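You operate a simulated robot arm through the tools that you are given. There is no shell and no other tool. Be economical: measure what you need, move in short steps, check, and stop when the job is done.

Carry out the task below with a simulated robot arm. There is one attempt and no reset: what you move stays moved.

## Task
Blow all four sides of the small housing on the turntable clean at 2 bar.
Fine: set the dial first; shut the nozzle valve after; leave the feed valve open.

The check looks at the end state, three seconds after you hand in, the way a careful person would. Anything else that was tipped, shoved, dropped, spilled or broken makes it a failure.

## Robot
A 6-joint arm with a two-finger parallel gripper, fixed in place. Base frame: the origin is at the foot of the arm, x ahead of it, y to its left, z up; the work surface is at about z = 0.805. Units: m, degrees, N and s.
With the tool pointing down near the work surface it reaches from about 0.26 to 0.68 m from the base axis. Its first joint turns from -66.0 to 66.0 degrees. Payload 2.9 kg.
The tool frame sits at the grasp point between the pads (the TCP): z along the fingers, y along the line on which they close. The tips reach 0.03 m beyond it. The gripper opens to 0.11 m. The fingers are 0.02 m wide and 0.01 m thick; the gripper's body (0.048 by 0.112 m) begins 0.055 m behind the TCP.
Orientation is that of the tool frame in the base frame, as [roll, pitch, yaw] about the fixed x, y, z axes, in that order (R = Rz(yaw) Ry(pitch) Rx(roll)). With the fingers straight down and closing along the base's y, the tool's x points along the base's -x, its y along +y and its z along -z.

## Interface
- The arm moves only by the tool play_rows. Its arguments are lists of equal length, an entry for each row: "linear": the shift along the tool's x, y, z in units of 30 mm (1.0 is 30 mm), a list of three; "turn": the turn, a rotation vector about the tool's x, y, z in units of 6 degrees (1.0 is 6 degrees), a list of three; "fingers": the closure, from 0 (fully open) to 1 (shut). In form: {"linear": [[tx, ty, tz], ...], "turn": [[rx, ry, rz], ...], "fingers": [fingers, ...]}. A call has 1 to 12 rows; each row shifts and turns the commanded pose from where the row before left it, along the tool's axes as they then stand. A call with a number of a shift or a turn outside -1 to 1 is refused whole. Rows are played at 5 a second. More than 0.05 m and 8.6 degrees between two rows, or a gripper value outside its range, and nothing of the call is played. Where a pose cannot be reached the arm comes as near as it can. A force on the tool above 40 N (or 10 N above the force at the start of the call, whichever is more), or a blocked arm, ends the call early, and 0.2 s more pass. Each finger travels about 0.108 m/s and halts on what it meets, pressing with about 24 N; the grip force reading is that of the motor and also rises with nothing between the fingers. The clock runs only during rows and for 0.2 s after the last one: add rows that do not move to give the fingers time. It gives the time, the measured TCP pose, the force on the tool (base axes), the opening and the grip force at its end, in the units of the frame above (readings bear some noise), with the torque about the TCP (base axes, N m) and any sound that the robot's microphone picked up.
- Cameras (640 x 400 px; columns grow to the right, rows downward): "scene" is fixed at [0.0769, 0.4285, 1.3948]; the picture's right is [-0.79, -0.61, 0.00], its down [-0.27, 0.35, -0.90] and it looks along [0.55, -0.71, -0.45] (base axes); focal length 338 px, centre (320, 200). "wrist" rides on the gripper at [0.072, 0.017, -0.103] in the tool frame; the picture's right is [-0.23, 0.97, 0.00], its down [-0.76, -0.18, -0.62] and it looks along [-0.61, -0.14, 0.78] (tool axes); focal length 222 px, centre (320, 200). There is no depth. A picture from a camera that has moved, and an enlarged one, comes with that camera's place and axes in the base frame and with its lens.
- capture(camera): a new picture of that camera. No time passes.
- zoom(camera, box): a new picture of the part [left, top, right, bottom] of that camera's present view, enlarged. No time passes.
- sign_off(): hands the job in; it is judged then, once.

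Go step by step. Nothing tells you positions but the pictures and the camera data: compare them with the known pose of the tool, close in by small moves and look again before you grip or let go. The budget is 120 turns and 68 pictures, counting those below and the enlarged ones. Unless the task says otherwise, let go and move clear before handing in, and close with one line.

The tools are called after "Emit:" by a JSON object that holds its "fn" and its "kwargs". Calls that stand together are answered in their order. play_rows: Moves the arm, as the interface text tells. Its arguments: {"type":"object","properties":{"linear":{"type":"array","items":{"type":"array","items":{"type":"number"}}},"turn":{"type":"array","items":{"type":"array","items":{"type":"number"}}},"fingers":{"type":"array","items":{"type":"number"}}},"required":["linear","turn","fingers"]} The other tools are called the same way: capture (camera) takes a picture; zoom (camera, box) takes an enlarged picture of a part of a camera's view; sign_off () hands the job in.

At the start:

```text
time_s: 0.0
tool_pos: [0.4564, -0.0334, 1.1931]
ee_rot: [180.0, 0.0, -180.0]
wrist_force: [0.0, -0.5, 0.7]
wrist_torque: [0.03, -0.02, 0.0]
width: 0.11
grip_force: 0.1
```

scene: 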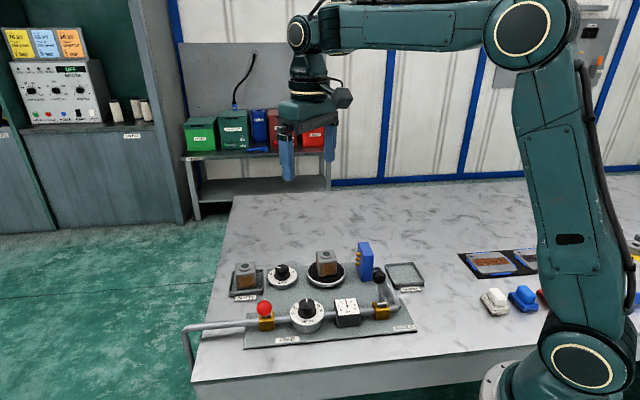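
wrist: 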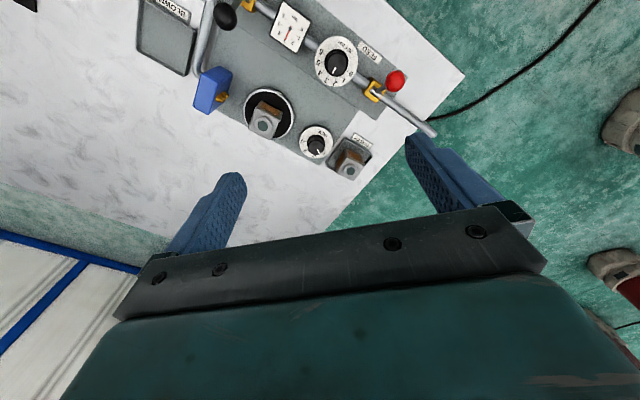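

I see a pneumatic panel with a red feed valve, regulator dial, gauge, black nozzle valve, blue nozzle, turntable with a housing and a small dial. I'll zoom in for details.

Emit:
{"fn": "zoom", "kwargs": {"camera": "scene", "box": [180, 230, 440, 390]}}

Emit:
{"fn": "zoom", "kwargs": {"camera": "wrist", "box": [130, 0, 450, 200]}}

```text
2.46 times, centred on (310, 310) of scene
camera zoom: at [0.0769, 0.4285, 1.3948], right [-0.79, -0.61, 0.0], down [-0.27, 0.35, -0.9], along [0.55, -0.71, -0.45], focal length 833 px, centre (345, -71)
```

zoom: 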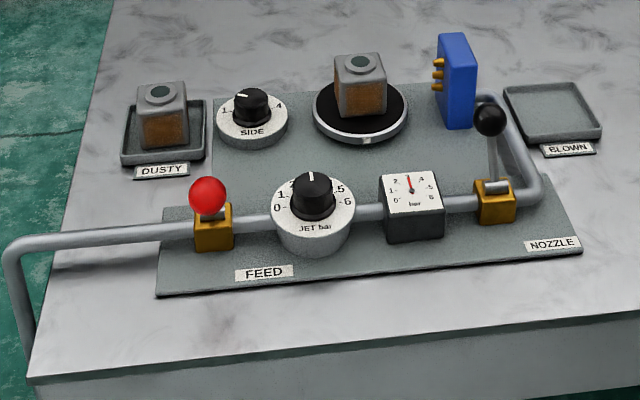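

```text
2.00 times, centred on (290, 100) of wrist
camera zoom: at [0.3838, -0.0166, 1.294], right [0.23, 0.97, 0.0], down [0.76, -0.18, 0.62], along [0.61, -0.14, -0.78], focal length 444 px, centre (380, 400)
```

zoom: 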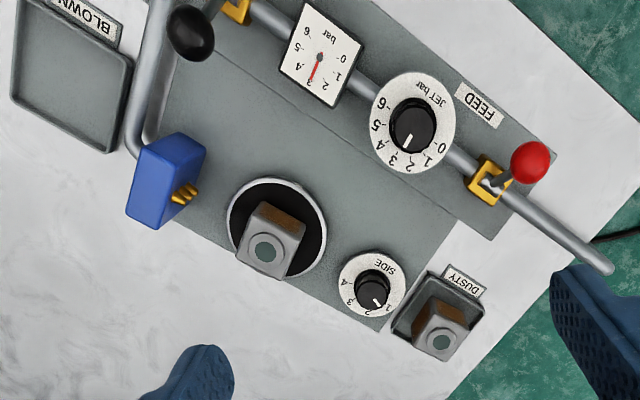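

I estimate the JET knob at about (0.447,-0.002,0.855), SIDE knob (0.58,-0.068,0.845), housing (0.513,-0.162), nozzle lever ball (0.348,-0.145,0.886) and feed ball (0.489,0.086,0.886). I'll descend over the JET dial and look.

Emit:
{"fn": "play_rows", "kwargs": {"linear": [[0.04, 0.131, 0.8], [0.04, 0.131, 0.8], [0.04, 0.131, 0.8], [0.04, 0.131, 0.8], [0.04, 0.131, 0.8], [0.04, 0.131, 0.8], [0.04, 0.131, 0.8], [0.04, 0.131, 0.8], [0, 0, 0]], "turn": [[0, 0, 0], [0, 0, 0], [0, 0, 0], [0, 0, 0], [0, 0, 0], [0, 0, 0], [0, 0, 0], [0, 0, 0], [0, 0, 0]], "fingers": [0, 0, 0, 0, 0, 0, 0, 0, 0]}}

Emit:
{"fn": "capture", "kwargs": {"camera": "wrist"}}

```text
time_s: 2.0
tool_pos: [0.4481, -0.0003, 0.9987]
ee_rot: [180.0, 0.0, -179.9]
wrist_force: [0.5, 1.1, -0.5]
wrist_torque: [0.01, -0.01, 0.03]
width: 0.1101
grip_force: 0.0
```

```text
63 pictures are left
camera wrist: at [0.3744, 0.0145, 1.1011], right [0.23, 0.97, 0.0], down [0.76, -0.18, 0.62], along [0.61, -0.14, -0.78], focal length 222 px, centre (320, 200)
```

wrist: 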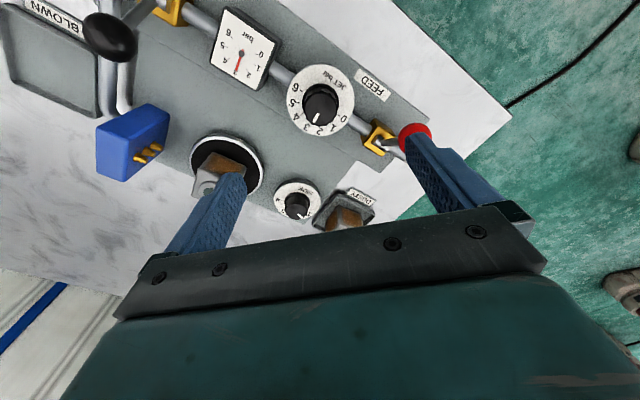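

Emit:
{"fn": "zoom", "kwargs": {"camera": "wrist", "box": [200, 0, 440, 150]}}

Emit:
{"fn": "zoom", "kwargs": {"camera": "wrist", "box": [180, 100, 420, 250]}}

Emit:
{"fn": "zoom", "kwargs": {"camera": "scene", "box": [250, 280, 410, 380]}}

```text
2.67 times, centred on (320, 75) of wrist
camera zoom: at [0.3744, 0.0145, 1.1011], right [0.23, 0.97, 0.0], down [0.76, -0.18, 0.62], along [0.61, -0.14, -0.78], focal length 592 px, centre (320, 533)
```

zoom: 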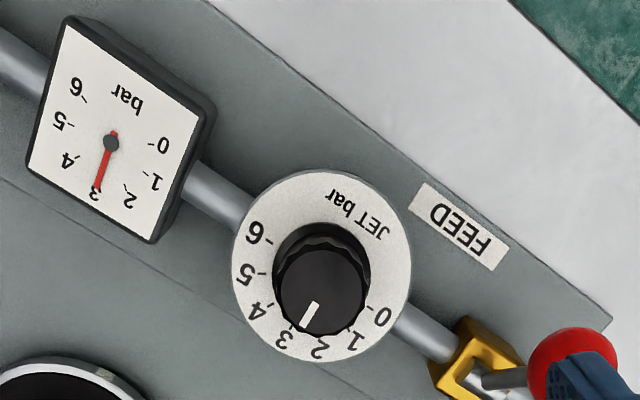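

```text
2.67 times, centred on (300, 175) of wrist
camera zoom: at [0.3744, 0.0145, 1.1011], right [0.23, 0.97, 0.0], down [0.76, -0.18, 0.62], along [0.61, -0.14, -0.78], focal length 592 px, centre (373, 267)
```

zoom: 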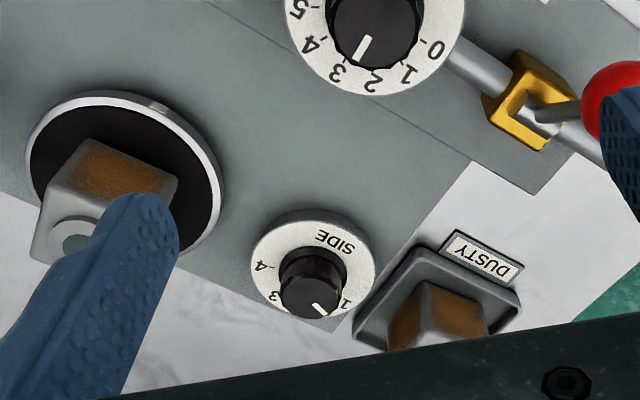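

```text
4.00 times, centred on (330, 330) of scene
camera zoom: at [0.0769, 0.4285, 1.3948], right [-0.79, -0.61, 0.0], down [-0.27, 0.35, -0.9], along [0.55, -0.71, -0.45], focal length 1353 px, centre (280, -320)
```

zoom: 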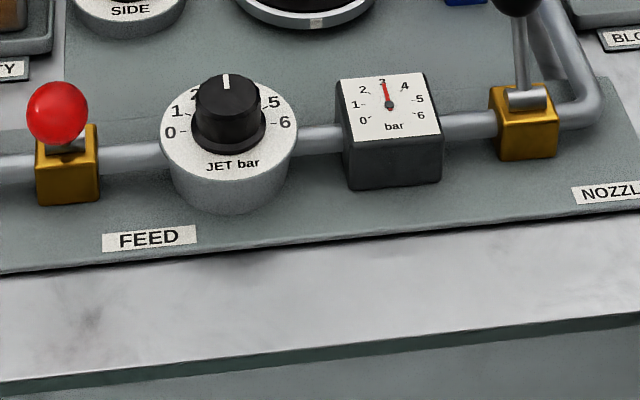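

JET pointer and gauge read 3 bar, so the feed is open and it needs roughly 30° counterclockwise. I'm centered over the knob; I'll narrow the fingers and descend partway to check.

Emit:
{"fn": "play_rows", "kwargs": {"linear": [[0.07, -0.03, 0.8], [0, 0, 0.8], [0, 0, 0.8], [0, 0, 0.6], [0, 0, 0]], "turn": [[0, 0, 0], [0, 0, 0], [0, 0, 0], [0, 0, 0], [0, 0, 0]], "fingers": [0.4, 0.4, 0.4, 0.4, 0.4]}}

Emit:
{"fn": "capture", "kwargs": {"camera": "wrist"}}

Emit:
{"fn": "zoom", "kwargs": {"camera": "scene", "box": [230, 230, 390, 330]}}

```text
time_s: 3.2
tool_pos: [0.446, -0.002, 0.9093]
ee_rot: [-179.9, 0.0, 180.0]
wrist_force: [0.3, -0.8, 0.5]
wrist_torque: [-0.02, -0.01, 0.0]
width: 0.0657
grip_force: 0.1
```

```text
59 pictures are left
camera wrist: at [0.3723, 0.014, 1.0114], right [0.23, 0.97, 0.0], down [0.76, -0.18, 0.62], along [0.61, -0.14, -0.78], focal length 222 px, centre (320, 200)
```

wrist: 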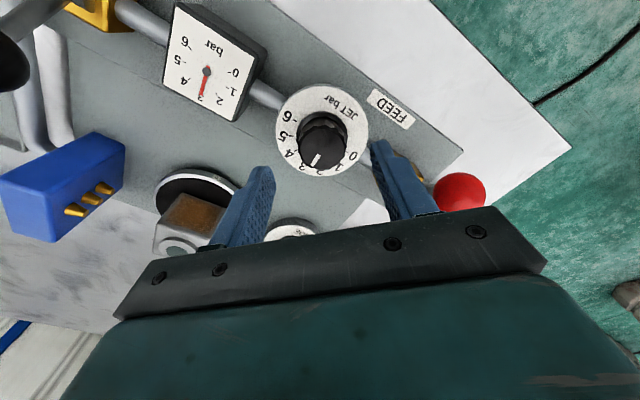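

```text
4.00 times, centred on (310, 280) of scene
camera zoom: at [0.0769, 0.4285, 1.3948], right [-0.79, -0.61, 0.0], down [-0.27, 0.35, -0.9], along [0.55, -0.71, -0.45], focal length 1353 px, centre (360, -120)
```

zoom: 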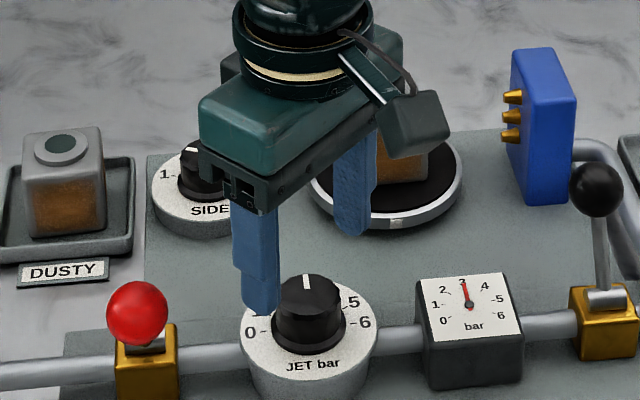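

Alignment looks good: knob at (0.4465,-0.0005). Descending and closing on it.

Emit:
{"fn": "play_rows", "kwargs": {"linear": [[0, 0.04, 0.7], [0, 0, 0.65], [0, 0, 0], [0, 0, 0], [0, 0, 0]], "turn": [[0, 0, 0], [0, 0, 0], [0, 0, 0], [0, 0, 0], [0, 0, 0]], "fingers": [0.4, 0.4, 0.7, 0.8, 0.8]}}

Emit:
{"fn": "zoom", "kwargs": {"camera": "wrist", "box": [140, 20, 500, 245]}}

```text
time_s: 4.4
tool_pos: [0.4454, 0.0016, 0.8684]
ee_rot: [179.8, -0.1, -179.9]
wrist_force: [-4.7, 5.9, 9.3]
wrist_torque: [0.16, 0.12, -0.01]
width: 0.0399
grip_force: 44.8
```

```text
1.78 times, centred on (320, 132) of wrist
camera zoom: at [0.3719, 0.0155, 0.9708], right [0.23, 0.97, 0.0], down [0.76, -0.18, 0.62], along [0.61, -0.14, -0.78], focal length 395 px, centre (320, 320)
```

zoom: 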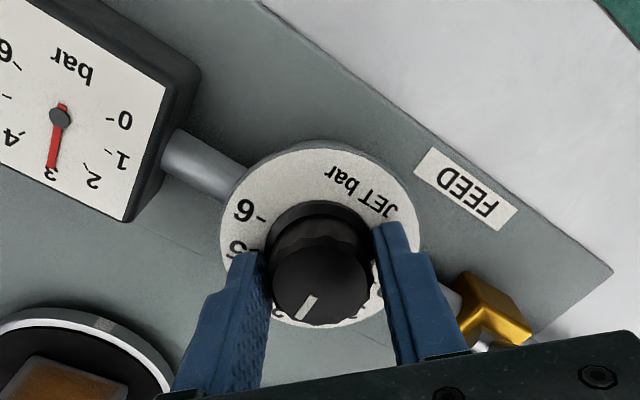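

Gripped (0.040 m). Turning counterclockwise 24° first and reading the gauge.

Emit:
{"fn": "play_rows", "kwargs": {"linear": [[0, 0, 0], [0, 0, 0], [0, 0, 0], [0, 0, 0], [0, 0, 0], [0, 0, 0]], "turn": [[0, 0, -0.8], [0, 0, -0.8], [0, 0, -0.8], [0, 0, -0.8], [0, 0, -0.8], [0, 0, 0]], "fingers": [0.8, 0.8, 0.8, 0.8, 0.8, 0.8]}}

Emit:
{"fn": "zoom", "kwargs": {"camera": "scene", "box": [290, 280, 380, 336]}}

```text
time_s: 5.8
tool_pos: [0.4456, 0.0009, 0.8703]
ee_rot: [179.9, 0.1, -155.9]
wrist_force: [-7.8, 12.9, 7.5]
wrist_torque: [0.33, 0.44, -0.01]
width: 0.0388
grip_force: 45.2
```

```text
7.11 times, centred on (335, 308) of scene
camera zoom: at [0.0766, 0.4288, 1.3948], right [-0.79, -0.61, 0.0], down [-0.27, 0.35, -0.9], along [0.55, -0.71, -0.45], focal length 2405 px, centre (213, -568)
```

zoom: 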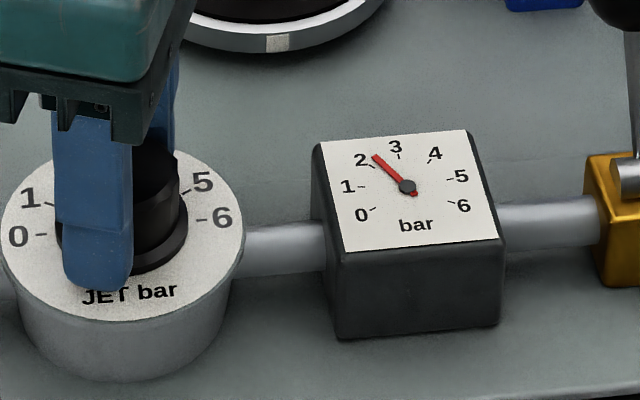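

Gauge about 2.3; turning about 9° more.

Emit:
{"fn": "play_rows", "kwargs": {"linear": [[0, 0, 0], [0, 0, 0], [0, 0, 0]], "turn": [[0, 0, -0.75], [0, 0, -0.75], [0, 0, 0]], "fingers": [0.8, 0.8, 0.8]}}

Emit:
{"fn": "zoom", "kwargs": {"camera": "scene", "box": [325, 290, 373, 320]}}

```text
time_s: 6.6
tool_pos: [0.4449, -0.0004, 0.8702]
ee_rot: [179.8, 0.1, -146.8]
wrist_force: [-7.8, 17.8, 6.6]
wrist_torque: [0.51, 0.32, 0.0]
width: 0.0384
grip_force: 45.0
```

```text
13.33 times, centred on (349, 305) of scene
camera zoom: at [0.0766, 0.4289, 1.3947], right [-0.79, -0.61, 0.0], down [-0.27, 0.35, -0.9], along [0.55, -0.71, -0.45], focal length 4510 px, centre (-67, -1200)
```

zoom: 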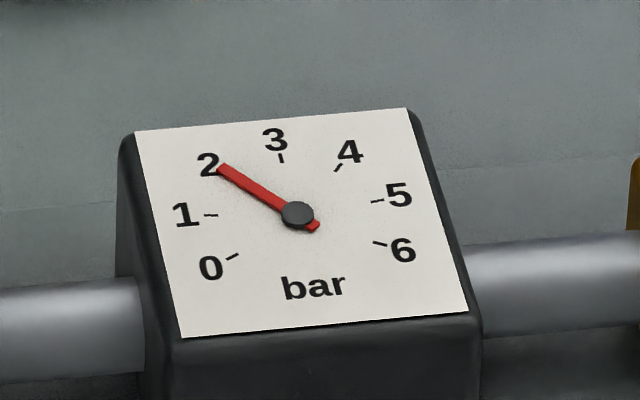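

Needle sits on 2. Releasing gently and rising, then rechecking.

Emit:
{"fn": "play_rows", "kwargs": {"linear": [[0, 0, 0], [0, 0, 0], [0, 0, -0.7], [0, 0, -0.9], [0, 0, -0.9], [0, 0, -0.9]], "turn": [[0, 0, 0], [0, 0, 0], [0, 0, 0], [0, 0, 0], [0, 0, 0], [0, 0, 0]], "fingers": [0.4, 0.4, 0.4, 0.4, 0.4, 0.4]}}

Emit:
{"fn": "zoom", "kwargs": {"camera": "scene", "box": [285, 285, 373, 340]}}

Emit:
{"fn": "capture", "kwargs": {"camera": "wrist"}}

```text
time_s: 8.0
tool_pos: [0.4443, -0.0006, 0.9716]
ee_rot: [179.9, 0.0, -147.0]
wrist_force: [-0.7, 0.0, 0.0]
wrist_torque: [0.0, 0.01, 0.01]
width: 0.0661
grip_force: 0.1
```

```text
7.27 times, centred on (329, 312) of scene
camera zoom: at [0.0769, 0.4285, 1.3949], right [-0.79, -0.61, 0.0], down [-0.27, 0.35, -0.9], along [0.55, -0.71, -0.45], focal length 2460 px, centre (254, -618)
```

zoom: 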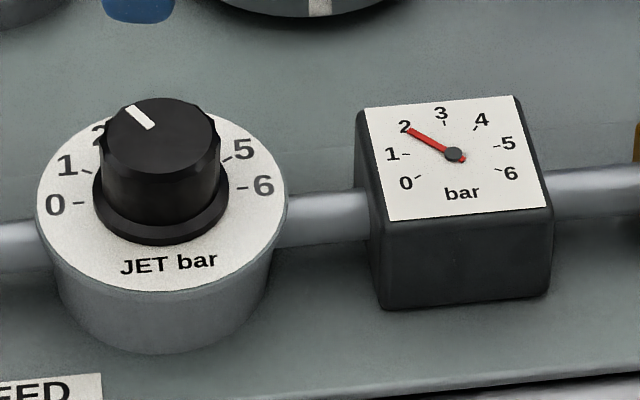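

```text
53 pictures are left
camera wrist: at [0.3743, -0.0273, 1.0734], right [-0.34, 0.94, 0.0], down [0.74, 0.27, 0.62], along [0.59, 0.21, -0.78], focal length 222 px, centre (320, 200)
```

wrist: 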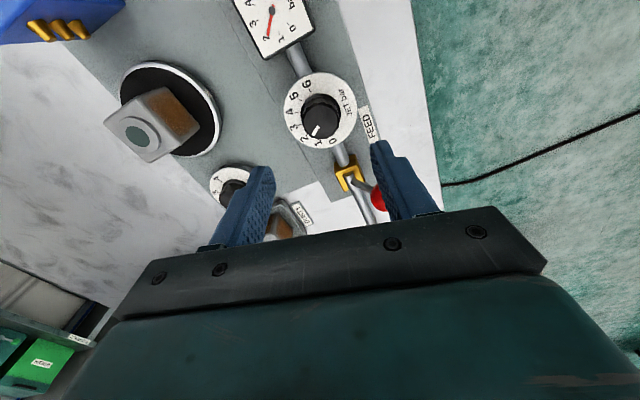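

JET is at 2 bar. Next I move over the nozzle lever, rotating so the fingers close across the pipe, and look.

Emit:
{"fn": "play_rows", "kwargs": {"linear": [[0.88, -0.3, -0.1], [0.88, -0.3, -0.1], [0.88, -0.35, -0.1], [0.88, -0.4, -0.1], [0.88, -0.4, -0.1], [0.88, -0.45, -0.1], [0, 0, 0]], "turn": [[0, 0, -0.333], [0, 0, -0.333], [0, 0, -0.333], [0, 0, -0.333], [0, 0, -0.333], [0, 0, -0.333], [0, 0, 0]], "fingers": [0.2, 0.2, 0.2, 0.2, 0.2, 0.2, 0.2]}}

Emit:
{"fn": "capture", "kwargs": {"camera": "wrist"}}

Emit:
{"fn": "zoom", "kwargs": {"camera": "scene", "box": [220, 220, 428, 350]}}

```text
time_s: 9.6
tool_pos: [0.3614, -0.1495, 0.9911]
ee_rot: [-179.9, 0.0, -135.0]
wrist_force: [-0.9, -0.1, 0.9]
wrist_torque: [-0.02, -0.02, 0.02]
width: 0.0879
grip_force: 0.1
```

```text
52 pictures are left
camera wrist: at [0.2967, -0.1903, 1.0928], right [-0.53, 0.85, 0.0], down [0.66, 0.41, 0.62], along [0.53, 0.33, -0.78], focal length 222 px, centre (320, 200)
```

wrist: 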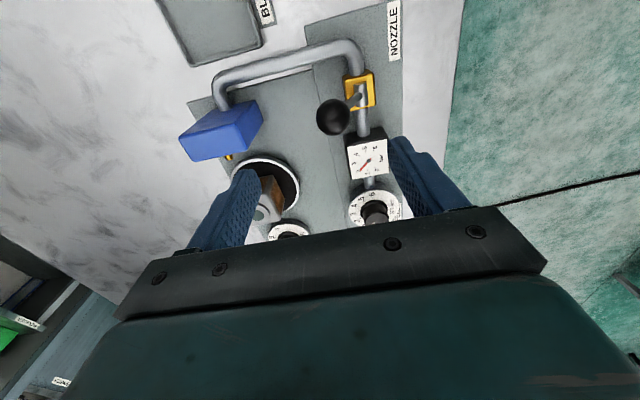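

```text
3.08 times, centred on (324, 285) of scene
camera zoom: at [0.0769, 0.4285, 1.3948], right [-0.79, -0.61, 0.0], down [-0.27, 0.35, -0.9], along [0.55, -0.71, -0.45], focal length 1041 px, centre (308, -62)
```

zoom: 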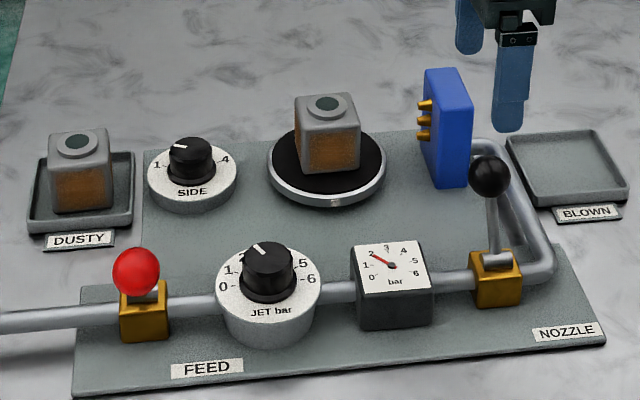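

Nozzle lever ball at (0.348,-0.144,0.886), leaning away from the label side, body about (0.322,-0.124). I'll straddle the ball with the fingers at 0.06 m, then check.

Emit:
{"fn": "play_rows", "kwargs": {"linear": [[0.19, 0.7, 0], [0, 0, 0], [0, 0, 0.8], [0, 0, 0.8], [0, 0, 0.8], [0, 0, 0.7], [0, 0, 0]], "turn": [[0, 0, 0], [0, 0, 0], [0, 0, 0], [0, 0, 0], [0, 0, 0], [0, 0, 0], [0, 0, 0]], "fingers": [0.42, 0.42, 0.42, 0.42, 0.42, 0.42, 0.42]}}

Emit:
{"fn": "capture", "kwargs": {"camera": "wrist"}}

Emit:
{"fn": "zoom", "kwargs": {"camera": "scene", "box": [300, 220, 428, 300]}}

```text
time_s: 11.2
tool_pos: [0.3447, -0.1392, 0.8973]
ee_rot: [-180.0, -0.1, -135.0]
wrist_force: [0.1, -0.4, -0.4]
wrist_torque: [0.02, -0.02, 0.03]
width: 0.0638
grip_force: 0.0
```

```text
50 pictures are left
camera wrist: at [0.2794, -0.1795, 0.9985], right [-0.53, 0.85, 0.0], down [0.66, 0.41, 0.62], along [0.53, 0.33, -0.78], focal length 222 px, centre (320, 200)
```

wrist: 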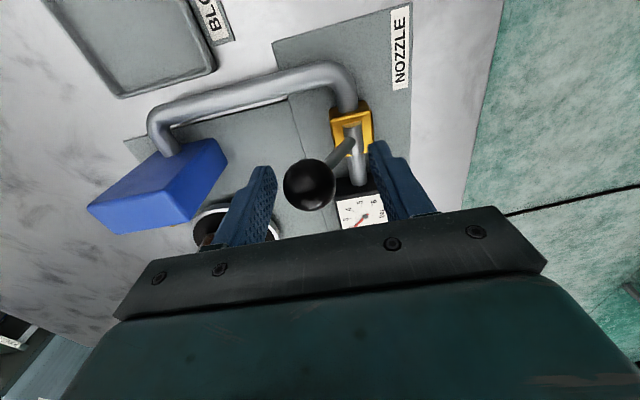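

```text
5.00 times, centred on (364, 260) of scene
camera zoom: at [0.0769, 0.4285, 1.3948], right [-0.79, -0.61, 0.0], down [-0.27, 0.35, -0.9], along [0.55, -0.71, -0.45], focal length 1691 px, centre (100, -100)
```

zoom: 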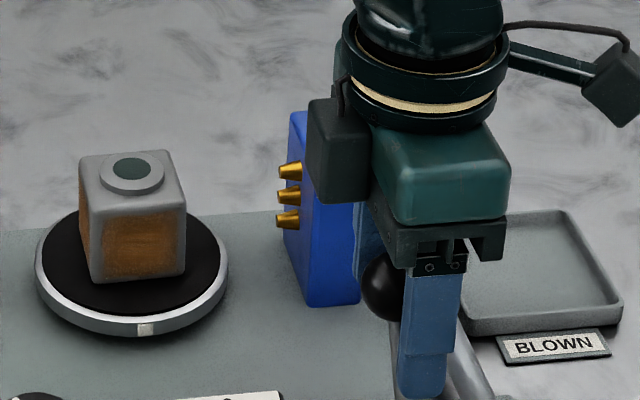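

Ball is between the fingers. Pushing the lever across along tool +y in small steps.

Emit:
{"fn": "play_rows", "kwargs": {"linear": [[0, 0.4, 0], [0, 0.4, 0], [0, 0.4, 0], [0, 0.4, 0], [0, 0.4, 0], [0, 0, 0]], "turn": [[0, 0, 0], [0, 0, 0], [0, 0, 0], [0, 0, 0], [0, 0, 0], [0, 0, 0]], "fingers": [0.42, 0.42, 0.42, 0.42, 0.42, 0.42]}}

Emit:
{"fn": "capture", "kwargs": {"camera": "wrist"}}

```text
time_s: 12.6
tool_pos: [0.3024, -0.0956, 0.8956]
ee_rot: [180.0, 0.0, -135.1]
wrist_force: [0.0, 0.8, 0.5]
wrist_torque: [-0.02, 0.02, -0.04]
width: 0.0638
grip_force: 0.0
```

```text
48 pictures are left
camera wrist: at [0.2381, -0.1371, 0.9983], right [-0.53, 0.85, 0.0], down [0.66, 0.41, 0.62], along [0.53, 0.33, -0.78], focal length 222 px, centre (320, 200)
```

wrist: 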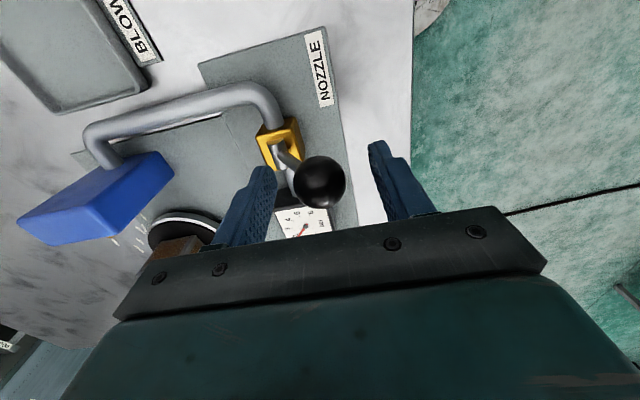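

The lever has swung over and white air streaks appear at the nozzle. Checking in the scene view.

Emit:
{"fn": "zoom", "kwargs": {"camera": "scene", "box": [220, 220, 428, 350]}}

```text
3.08 times, centred on (324, 285) of scene
camera zoom: at [0.0769, 0.4285, 1.3948], right [-0.79, -0.61, 0.0], down [-0.27, 0.35, -0.9], along [0.55, -0.71, -0.45], focal length 1041 px, centre (308, -62)
```

zoom: 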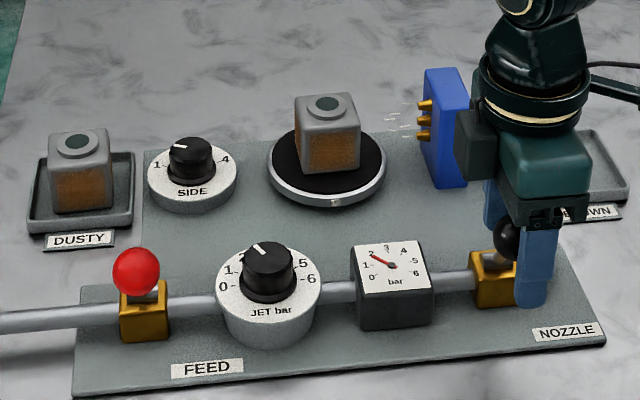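

Air is flowing at 2 bar onto side 1. Rising and moving over the SIDE dial.

Emit:
{"fn": "play_rows", "kwargs": {"linear": [[0, 0, -0.8], [0, 0, -0.8], [0, 0, -0.9], [0, 0, -0.7], [-0.87, -0.71, 0], [-0.87, -0.71, 0], [-0.87, -0.71, 0], [-0.87, -0.71, 0], [-0.87, -0.71, 0], [-0.87, -0.71, 0], [-0.87, -0.71, 0], [-0.87, -0.71, 0]], "turn": [[0, 0, 0], [0, 0, 0], [0, 0, 0], [0, 0, 0], [0, 0, 0], [0, 0, 0], [0, 0, 0], [0, 0, 0], [0, 0, 0], [0, 0, 0], [0, 0, 0], [0, 0, 0]], "fingers": [0.42, 0.42, 0.42, 0.42, 0.42, 0.42, 0.42, 0.42, 0.42, 0.42, 0.42, 0.42]}}

Emit:
{"fn": "capture", "kwargs": {"camera": "wrist"}}

Emit:
{"fn": "zoom", "kwargs": {"camera": "scene", "box": [220, 220, 428, 350]}}

```text
time_s: 15.2
tool_pos: [0.5702, -0.0722, 0.9914]
ee_rot: [-180.0, 0.0, -135.0]
wrist_force: [0.0, -0.1, 0.2]
wrist_torque: [0.03, -0.02, -0.02]
width: 0.0639
grip_force: 0.0
```

```text
46 pictures are left
camera wrist: at [0.5055, -0.1122, 1.0941], right [-0.53, 0.85, 0.0], down [0.66, 0.41, 0.62], along [0.53, 0.33, -0.78], focal length 222 px, centre (320, 200)
```

wrist: 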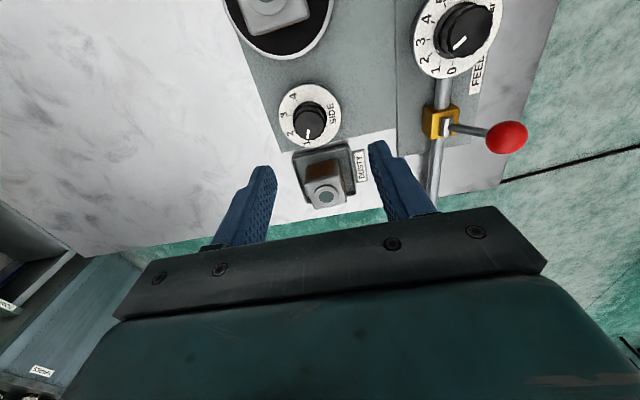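

```text
3.08 times, centred on (324, 285) of scene
camera zoom: at [0.0769, 0.4285, 1.3948], right [-0.79, -0.61, 0.0], down [-0.27, 0.35, -0.9], along [0.55, -0.71, -0.45], focal length 1041 px, centre (308, -62)
```

zoom: 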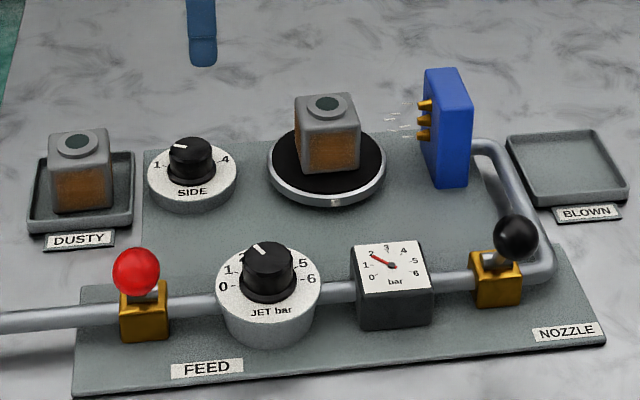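

Emit:
{"fn": "zoom", "kwargs": {"camera": "wrist", "box": [230, 60, 390, 160]}}

Emit:
{"fn": "zoom", "kwargs": {"camera": "scene", "box": [260, 240, 372, 310]}}

```text
4.00 times, centred on (310, 110) of wrist
camera zoom: at [0.5055, -0.1122, 1.0941], right [-0.53, 0.85, 0.0], down [0.66, 0.41, 0.62], along [0.53, 0.33, -0.78], focal length 888 px, centre (360, 560)
```

zoom: 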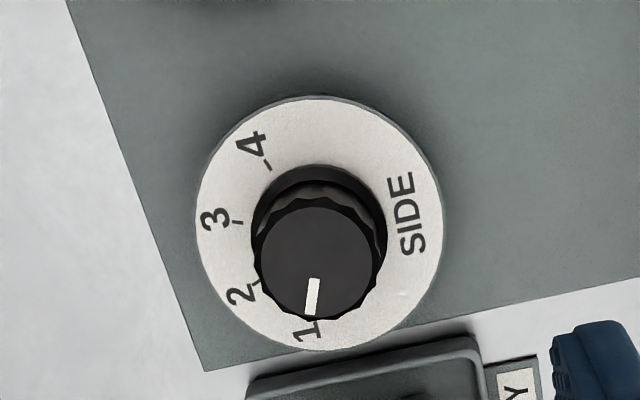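

```text
5.71 times, centred on (316, 275) of scene
camera zoom: at [0.0769, 0.4285, 1.3948], right [-0.79, -0.61, 0.0], down [-0.27, 0.35, -0.9], along [0.55, -0.71, -0.45], focal length 1933 px, centre (343, -229)
```

zoom: 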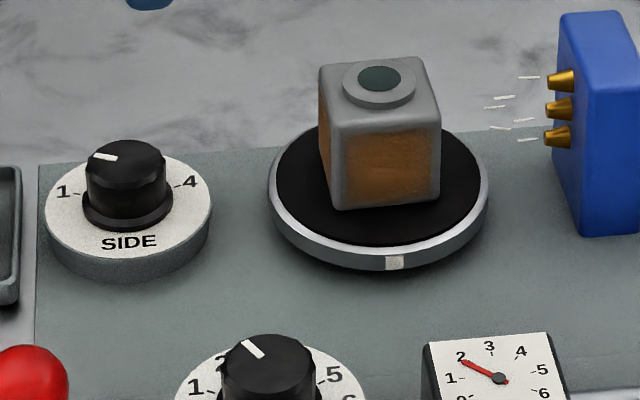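

SIDE pointer is at 1; steps look like about 50°, turning clockwise. Knob at about (0.590,-0.0735), top about 0.84. Positioning above it with a pre-rotation to leave room for the turn.

Emit:
{"fn": "play_rows", "kwargs": {"linear": [[-0.436, -0.497, 0], [0, 0, 0.6], [0, 0, 0.6], [0, 0, 0.6], [0, 0, 0.6], [0, 0, 0.6], [0, 0, 0]], "turn": [[0, 0, 0], [0, 0, -1], [0, 0, -1], [0, 0, -1], [0, 0, -1], [0, 0, -1], [0, 0, 0]], "fingers": [0.42, 0.42, 0.42, 0.42, 0.42, 0.42, 0.42]}}

Emit:
{"fn": "capture", "kwargs": {"camera": "wrist"}}

Emit:
{"fn": "zoom", "kwargs": {"camera": "scene", "box": [220, 230, 348, 310]}}

```text
time_s: 16.8
tool_pos: [0.5882, -0.0691, 0.9025]
ee_rot: [-179.9, 0.1, -104.9]
wrist_force: [-0.8, 0.1, 0.4]
wrist_torque: [0.0, 0.01, 0.0]
width: 0.0638
grip_force: 0.0
```

```text
42 pictures are left
camera wrist: at [0.5516, -0.1374, 1.0042], right [-0.88, 0.47, 0.0], down [0.37, 0.69, 0.62], along [0.29, 0.55, -0.78], focal length 222 px, centre (320, 200)
```

wrist: 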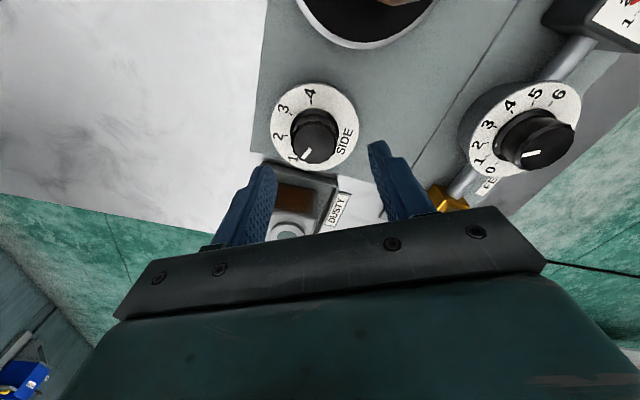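

```text
5.00 times, centred on (284, 270) of scene
camera zoom: at [0.0769, 0.4285, 1.3948], right [-0.79, -0.61, 0.0], down [-0.27, 0.35, -0.9], along [0.55, -0.71, -0.45], focal length 1691 px, centre (500, -150)
```

zoom: 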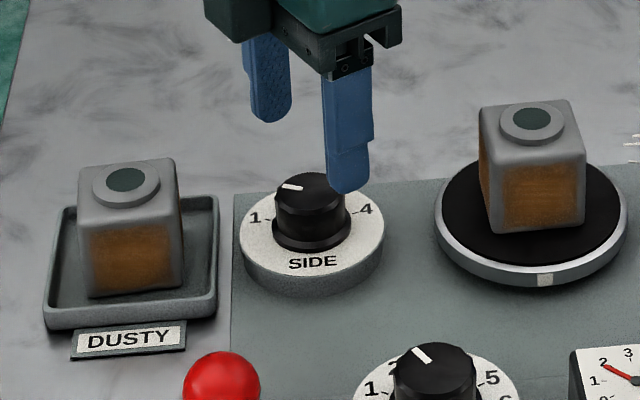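

Knob at (0.591,-0.0705), centered within 3 mm. Descending and gripping.

Emit:
{"fn": "play_rows", "kwargs": {"linear": [[0.02, -0.1, 0.8], [0, 0, 0.7], [0, 0, 0], [0, 0, 0], [0, 0, 0]], "turn": [[0, 0, 0], [0, 0, 0], [0, 0, 0], [0, 0, 0], [0, 0, 0]], "fingers": [0.42, 0.42, 0.7, 0.8, 0.8]}}

Emit:
{"fn": "zoom", "kwargs": {"camera": "wrist", "box": [200, 40, 440, 190]}}

```text
time_s: 18.0
tool_pos: [0.592, -0.0716, 0.8577]
ee_rot: [-179.6, -0.1, -105.0]
wrist_force: [21.4, -6.1, -8.2]
wrist_torque: [-0.01, -0.13, 0.01]
width: 0.0356
grip_force: 44.9
```

```text
2.67 times, centred on (320, 115) of wrist
camera zoom: at [0.5551, -0.1383, 0.9598], right [-0.88, 0.47, -0.01], down [0.37, 0.69, 0.62], along [0.3, 0.55, -0.78], focal length 592 px, centre (320, 427)
```

zoom: 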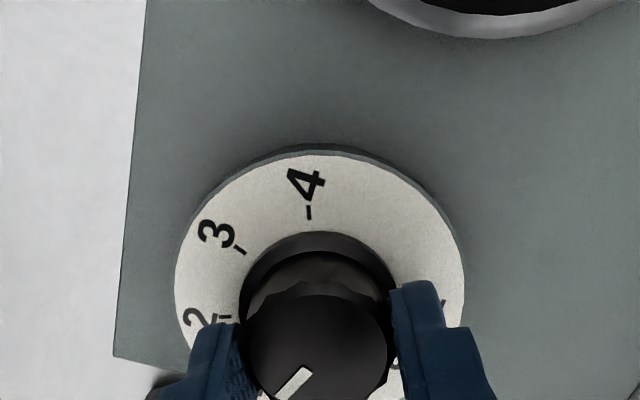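

Gripped. Relieving the lateral force slightly and turning clockwise 48°.

Emit:
{"fn": "play_rows", "kwargs": {"linear": [[0, -0.1, 0], [0, 0, 0], [0, 0, 0], [0, 0, 0], [0, 0, 0], [0, 0, 0], [0, 0, 0], [0, 0, 0], [0, 0, 0]], "turn": [[0, 0, 0], [0, 0, 1], [0, 0, 1], [0, 0, 1], [0, 0, 1], [0, 0, 1], [0, 0, 1], [0, 0, 1], [0, 0, 1]], "fingers": [0.8, 0.8, 0.8, 0.8, 0.8, 0.8, 0.8, 0.8, 0.8]}}

Emit:
{"fn": "zoom", "kwargs": {"camera": "scene", "box": [230, 230, 390, 330]}}

Emit:
{"fn": "capture", "kwargs": {"camera": "wrist"}}

```text
time_s: 20.0
tool_pos: [0.5932, -0.0714, 0.8573]
ee_rot: [179.8, -0.2, -153.2]
wrist_force: [-20.0, 4.8, 23.2]
wrist_torque: [-0.13, 0.72, -0.01]
width: 0.0354
grip_force: 44.6
```

```text
4.00 times, centred on (310, 280) of scene
camera zoom: at [0.076, 0.4287, 1.3948], right [-0.79, -0.61, 0.0], down [-0.27, 0.35, -0.9], along [0.55, -0.71, -0.45], focal length 1353 px, centre (360, -120)
```

zoom: 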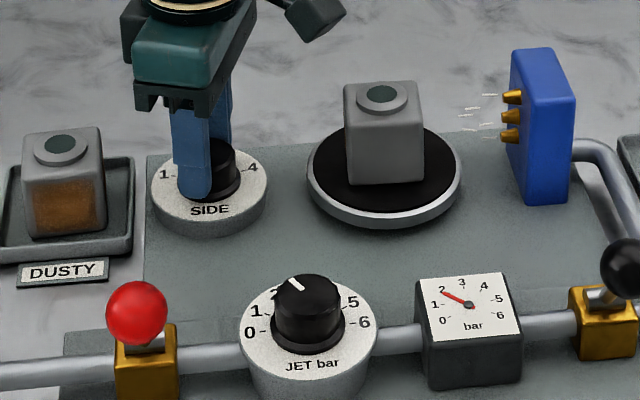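

```text
38 pictures are left
camera wrist: at [0.52, -0.0911, 0.9601], right [-0.24, 0.97, 0.0], down [0.76, 0.19, 0.62], along [0.6, 0.15, -0.78], focal length 222 px, centre (320, 200)
```

wrist: 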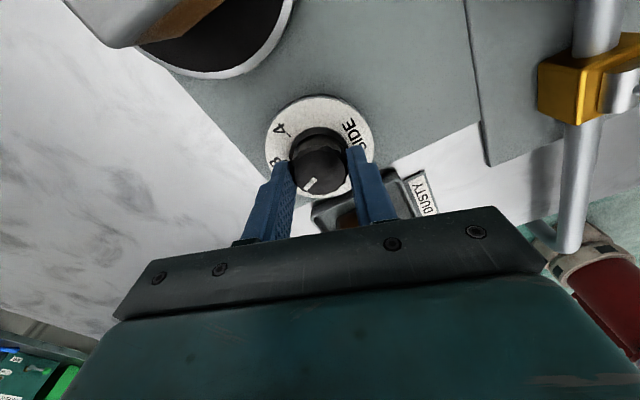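

Turntable has advanced and side 1 (now facing me) is clean. Zooming for alignment.

Emit:
{"fn": "zoom", "kwargs": {"camera": "scene", "box": [296, 242, 376, 292]}}

Emit:
{"fn": "zoom", "kwargs": {"camera": "wrist", "box": [240, 80, 400, 205]}}

```text
8.00 times, centred on (336, 267) of scene
camera zoom: at [0.076, 0.4287, 1.3948], right [-0.79, -0.61, 0.0], down [-0.27, 0.35, -0.9], along [0.55, -0.71, -0.45], focal length 2706 px, centre (192, -336)
```

zoom: 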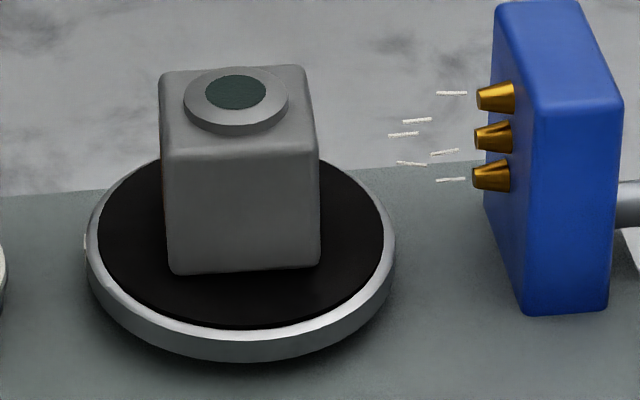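

```text
3.20 times, centred on (320, 142) of wrist
camera zoom: at [0.52, -0.0911, 0.9601], right [-0.24, 0.97, 0.0], down [0.76, 0.19, 0.62], along [0.6, 0.15, -0.78], focal length 711 px, centre (320, 384)
```

zoom: 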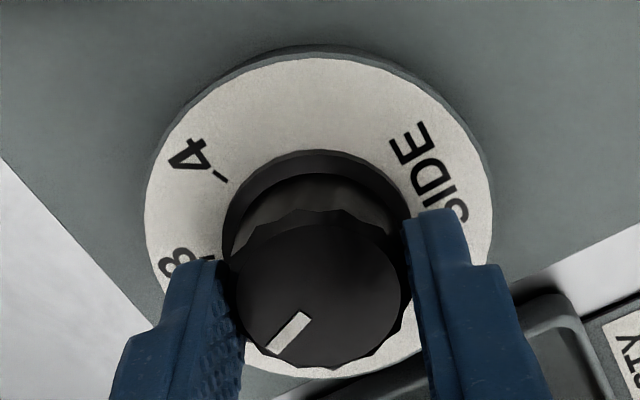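

Side 2 now faces the nozzle. I'll hold here while air blows, releasing the knob to relieve stress and view the pointer.

Emit:
{"fn": "play_rows", "kwargs": {"linear": [[0, 0, 0], [0, 0, 0], [0, 0, -0.6], [0, 0, -0.6], [0, 0, -0.6], [0, 0, 0], [0, 0, 0], [0, 0, 0], [0, 0, 0], [0, 0, 0], [0, 0, 0], [0, 0, 0]], "turn": [[0, 0, 0], [0, 0, 0], [0, 0, 0], [0, 0, 0], [0, 0, 0], [0, 0, 0], [0, 0, 0], [0, 0, 0], [0, 0, 0], [0, 0, 0], [0, 0, 0], [0, 0, 0]], "fingers": [0.5, 0.42, 0.42, 0.42, 0.42, 0.42, 0.42, 0.42, 0.42, 0.42, 0.42, 0.42]}}

Emit:
{"fn": "zoom", "kwargs": {"camera": "wrist", "box": [200, 40, 440, 190]}}

Emit:
{"fn": "zoom", "kwargs": {"camera": "scene", "box": [240, 235, 368, 315]}}

```text
time_s: 22.6
tool_pos: [0.5961, -0.0703, 0.9106]
ee_rot: [-180.0, 0.0, -152.9]
wrist_force: [0.1, 1.0, -1.0]
wrist_torque: [0.01, 0.0, 0.01]
width: 0.0636
grip_force: 0.2
```

```text
2.67 times, centred on (320, 115) of wrist
camera zoom: at [0.5213, -0.0901, 1.013], right [-0.24, 0.97, 0.0], down [0.76, 0.19, 0.62], along [0.61, 0.15, -0.78], focal length 592 px, centre (320, 427)
```

zoom: 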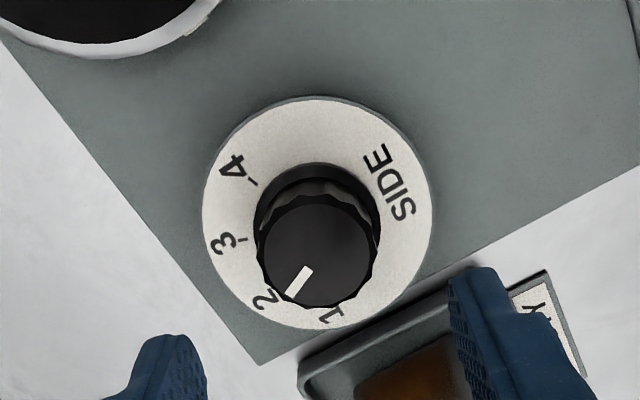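

```text
5.00 times, centred on (304, 275) of scene
camera zoom: at [0.0769, 0.4285, 1.3948], right [-0.79, -0.61, 0.0], down [-0.27, 0.35, -0.9], along [0.55, -0.71, -0.45], focal length 1691 px, centre (400, -175)
```

zoom: 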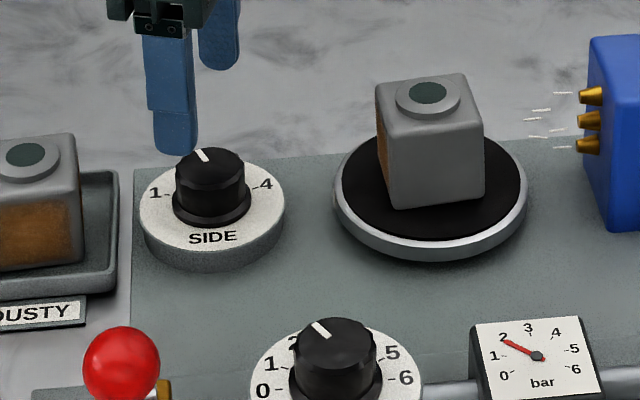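

The dial snapped to detent 2 and the table is aligned. Giving more air time, then regripping.

Emit:
{"fn": "play_rows", "kwargs": {"linear": [[0.1, 0.015, 0], [0, 0, 0], [0, 0, 0], [0, 0, 0], [0, 0, 0], [0, 0, 0], [0, 0, 0.8], [0, 0, 0.85], [0, 0, 0], [0, 0, 0], [0, 0, 0]], "turn": [[0, 0, 0], [0, 0, 0], [0, 0, 0], [0, 0, 0], [0, 0, 0], [0, 0, 0], [0, 0, 0], [0, 0, 0], [0, 0, 0], [0, 0, 0], [0, 0, 0]], "fingers": [0.42, 0.42, 0.42, 0.42, 0.42, 0.42, 0.42, 0.42, 0.7, 0.8, 0.8]}}

```text
time_s: 25.0
tool_pos: [0.5914, -0.0722, 0.8614]
ee_rot: [-179.9, 0.0, -153.0]
wrist_force: [-0.3, -3.0, 0.0]
wrist_torque: [-0.04, -0.09, -0.01]
width: 0.0354
grip_force: 44.9
```

Clean grip with little force. Turning 48° to side 3.

Emit:
{"fn": "play_rows", "kwargs": {"linear": [[0, 0, 0], [0, 0, 0], [0, 0, 0], [0, 0, 0], [0, 0, 0], [0, 0, 0], [0, 0, 0], [0, 0, 0], [0, 0, 0]], "turn": [[0, 0, 1], [0, 0, 1], [0, 0, 1], [0, 0, 1], [0, 0, 1], [0, 0, 1], [0, 0, 1], [0, 0, 1], [0, 0, 0]], "fingers": [0.8, 0.8, 0.8, 0.8, 0.8, 0.8, 0.8, 0.8, 0.8]}}

Emit:
{"fn": "zoom", "kwargs": {"camera": "scene", "box": [240, 235, 368, 315]}}

```text
time_s: 27.0
tool_pos: [0.5917, -0.0727, 0.8618]
ee_rot: [180.0, -0.1, 159.2]
wrist_force: [3.7, 10.9, -10.1]
wrist_torque: [0.22, -0.24, 0.04]
width: 0.0354
grip_force: 45.3
```

```text
5.00 times, centred on (304, 275) of scene
camera zoom: at [0.0772, 0.4288, 1.3948], right [-0.79, -0.61, 0.0], down [-0.27, 0.35, -0.9], along [0.55, -0.71, -0.45], focal length 1691 px, centre (400, -175)
```

zoom: 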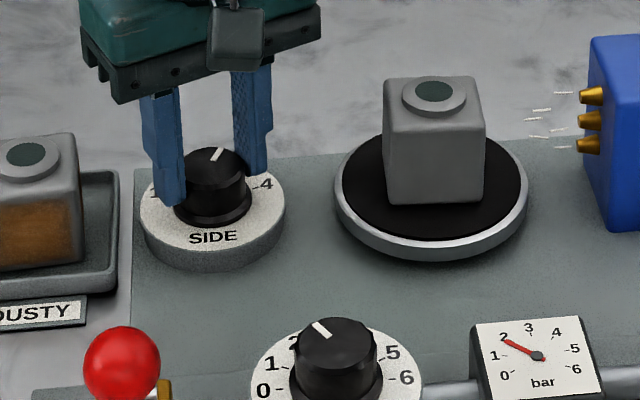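

Side 2 is clean, side 3 faces the nozzle. Releasing so the dial settles, and waiting for the air.

Emit:
{"fn": "play_rows", "kwargs": {"linear": [[0, 0, 0], [0, 0, 0], [0, 0, 0], [0, 0, 0], [0, 0, 0], [0, 0, 0], [0, 0, 0], [0, 0, 0], [0, 0, 0], [0, 0, 0], [0, 0, 0], [0, 0, 0]], "turn": [[0, 0, 0], [0, 0, 0], [0, 0, 0], [0, 0, 0], [0, 0, 0], [0, 0, 0], [0, 0, 0], [0, 0, 0], [0, 0, 0], [0, 0, 0], [0, 0, 0], [0, 0, 0]], "fingers": [0.42, 0.42, 0.42, 0.42, 0.42, 0.42, 0.42, 0.42, 0.42, 0.42, 0.42, 0.42]}}

Emit:
{"fn": "zoom", "kwargs": {"camera": "scene", "box": [240, 235, 368, 315]}}

```text
time_s: 29.6
tool_pos: [0.5911, -0.074, 0.8615]
ee_rot: [-180.0, 0.1, 158.9]
wrist_force: [0.1, -0.7, 0.4]
wrist_torque: [0.01, -0.01, -0.02]
width: 0.0638
grip_force: 0.1
```

```text
5.00 times, centred on (304, 275) of scene
camera zoom: at [0.0769, 0.4285, 1.3948], right [-0.79, -0.61, 0.0], down [-0.27, 0.35, -0.9], along [0.55, -0.71, -0.45], focal length 1691 px, centre (400, -175)
```

zoom: 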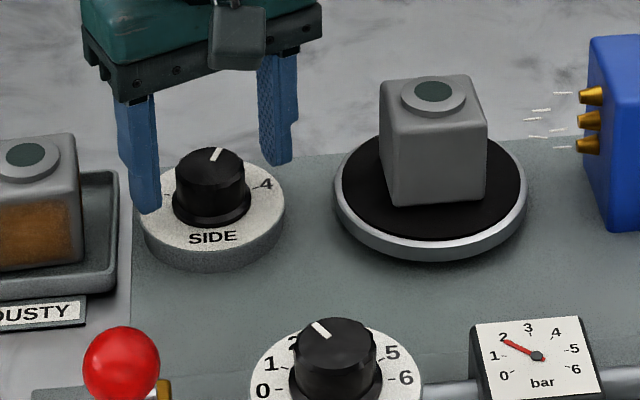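

Aligned on 3. Waiting a little more, regripping and turning to side 4.

Emit:
{"fn": "play_rows", "kwargs": {"linear": [[0, 0.05, 0], [0, 0, 0], [0, 0, 0], [0, 0, 0], [0, 0, 0], [0, 0, 0], [0, 0, 0]], "turn": [[0, 0, 0], [0, 0, 0], [0, 0, 0], [0, 0, 0], [0, 0, 0], [0, 0, 0], [0, 0, 0]], "fingers": [0.42, 0.42, 0.42, 0.7, 0.8, 0.8, 0.8]}}

Emit:
{"fn": "play_rows", "kwargs": {"linear": [[0, 0, 0], [0, 0, 0], [0, 0, 0], [0, 0, 0], [0, 0, 0], [0, 0, 0], [0, 0, 0], [0, 0, 0], [0, 0, 0]], "turn": [[0, 0, 1], [0, 0, 1], [0, 0, 1], [0, 0, 1], [0, 0, 1], [0, 0, 1], [0, 0, 1], [0, 0, 1], [0, 0, 0]], "fingers": [0.8, 0.8, 0.8, 0.8, 0.8, 0.8, 0.8, 0.8, 0.8]}}

Emit:
{"fn": "play_rows", "kwargs": {"linear": [[0, 0, 0], [0, 0, 0], [0, 0, 0], [0, 0, 0], [0, 0, 0], [0, 0, 0], [0, 0, 0], [0, 0, 0], [0, 0, 0], [0, 0, 0], [0, 0, 0], [0, 0, 0]], "turn": [[0, 0, 0], [0, 0, 0], [0, 0, 0], [0, 0, 0], [0, 0, 0], [0, 0, 0], [0, 0, 0], [0, 0, 0], [0, 0, 0], [0, 0, 0], [0, 0, 0], [0, 0, 0]], "fingers": [0.42, 0.42, 0.42, 0.42, 0.42, 0.42, 0.42, 0.42, 0.42, 0.42, 0.42, 0.42]}}

Emit:
{"fn": "zoom", "kwargs": {"camera": "scene", "box": [240, 235, 368, 315]}}

```text
time_s: 31.2
tool_pos: [0.5923, -0.0723, 0.8618]
ee_rot: [-179.9, 0.0, 159.1]
wrist_force: [-0.6, -2.5, -0.2]
wrist_torque: [-0.13, 0.05, -0.01]
width: 0.0353
grip_force: 45.1
```

```text
time_s: 33.2
tool_pos: [0.5917, -0.0722, 0.8627]
ee_rot: [-179.8, -0.1, 111.1]
wrist_force: [-2.8, -8.9, -11.5]
wrist_torque: [-0.24, 0.07, 0.79]
width: 0.0353
grip_force: 45.0
```

```text
time_s: 35.8
tool_pos: [0.5923, -0.072, 0.8632]
ee_rot: [180.0, 0.0, 111.0]
wrist_force: [0.1, 0.2, -0.1]
wrist_torque: [-0.01, 0.03, -0.01]
width: 0.0639
grip_force: 0.0
```

```text
5.00 times, centred on (304, 275) of scene
camera zoom: at [0.0769, 0.4285, 1.3948], right [-0.79, -0.61, 0.0], down [-0.27, 0.35, -0.9], along [0.55, -0.71, -0.45], focal length 1691 px, centre (400, -175)
```

zoom: 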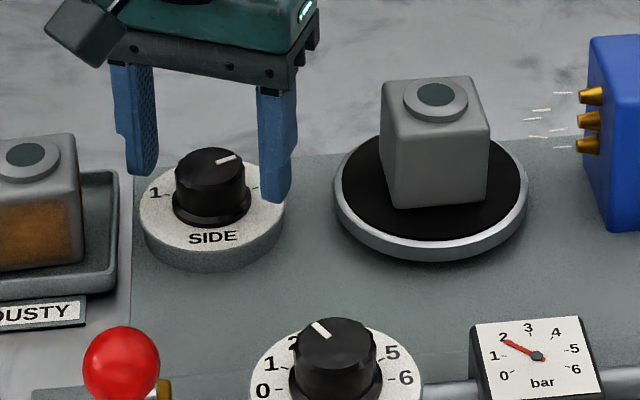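

Side 3 is clean; side 4 is under the jet. Rising and rotating back to the valve orientation while air continues.

Emit:
{"fn": "play_rows", "kwargs": {"linear": [[0, 0, -0.85], [0, 0, -0.85], [0, 0, -0.85], [0, 0, -0.85], [0, 0, -0.85], [0, 0, 0], [0, 0, 0], [0, 0, 0], [0, 0, 0], [0, 0, 0], [0, 0, 0], [0, 0, 0]], "turn": [[0, 0, 0], [0, 0, 0], [0, 0, -1], [0, 0, -1], [0, 0, -1], [0, 0, -1], [0, 0, -1], [0, 0, -1], [0, 0, -1], [0, 0, -1], [0, 0, -1], [0, 0, -1]], "fingers": [0.42, 0.42, 0.42, 0.42, 0.42, 0.42, 0.42, 0.42, 0.42, 0.42, 0.42, 0.42]}}

Emit:
{"fn": "play_rows", "kwargs": {"linear": [[0, 0, 0], [0, 0, 0], [0, 0, 0], [0, 0, 0], [0, 0, 0], [0, 0, 0], [0, 0, 0], [0, 0, 0], [0, 0, 0], [0, 0, 0]], "turn": [[0, 0, -1], [0, 0, -1], [0, 0, -1], [0, 0, -1], [0, 0, -1], [0, 0, -1], [0, 0, -1], [0, 0, -1], [0, 0, -1], [0, 0, 0]], "fingers": [0.42, 0.42, 0.42, 0.42, 0.42, 0.42, 0.42, 0.42, 0.42, 0.42]}}

Emit:
{"fn": "zoom", "kwargs": {"camera": "scene", "box": [220, 220, 428, 350]}}

```text
time_s: 38.4
tool_pos: [0.5913, -0.0729, 0.9893]
ee_rot: [179.9, 0.0, 171.1]
wrist_force: [0.0, -0.1, 0.4]
wrist_torque: [-0.03, 0.02, -0.02]
width: 0.0636
grip_force: 0.1
```

```text
time_s: 40.6
tool_pos: [0.592, -0.0724, 0.9893]
ee_rot: [-180.0, -0.1, -135.0]
wrist_force: [0.7, -0.1, 0.4]
wrist_torque: [0.02, -0.01, -0.03]
width: 0.0639
grip_force: 0.1
```

```text
3.08 times, centred on (324, 285) of scene
camera zoom: at [0.0769, 0.4285, 1.3948], right [-0.79, -0.61, 0.0], down [-0.27, 0.35, -0.9], along [0.55, -0.71, -0.45], focal length 1041 px, centre (308, -62)
```

zoom: 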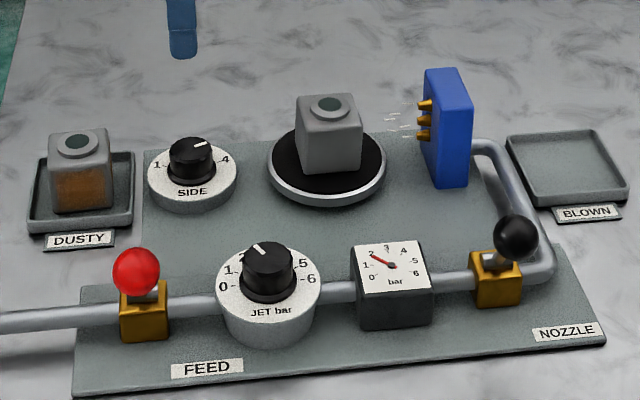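

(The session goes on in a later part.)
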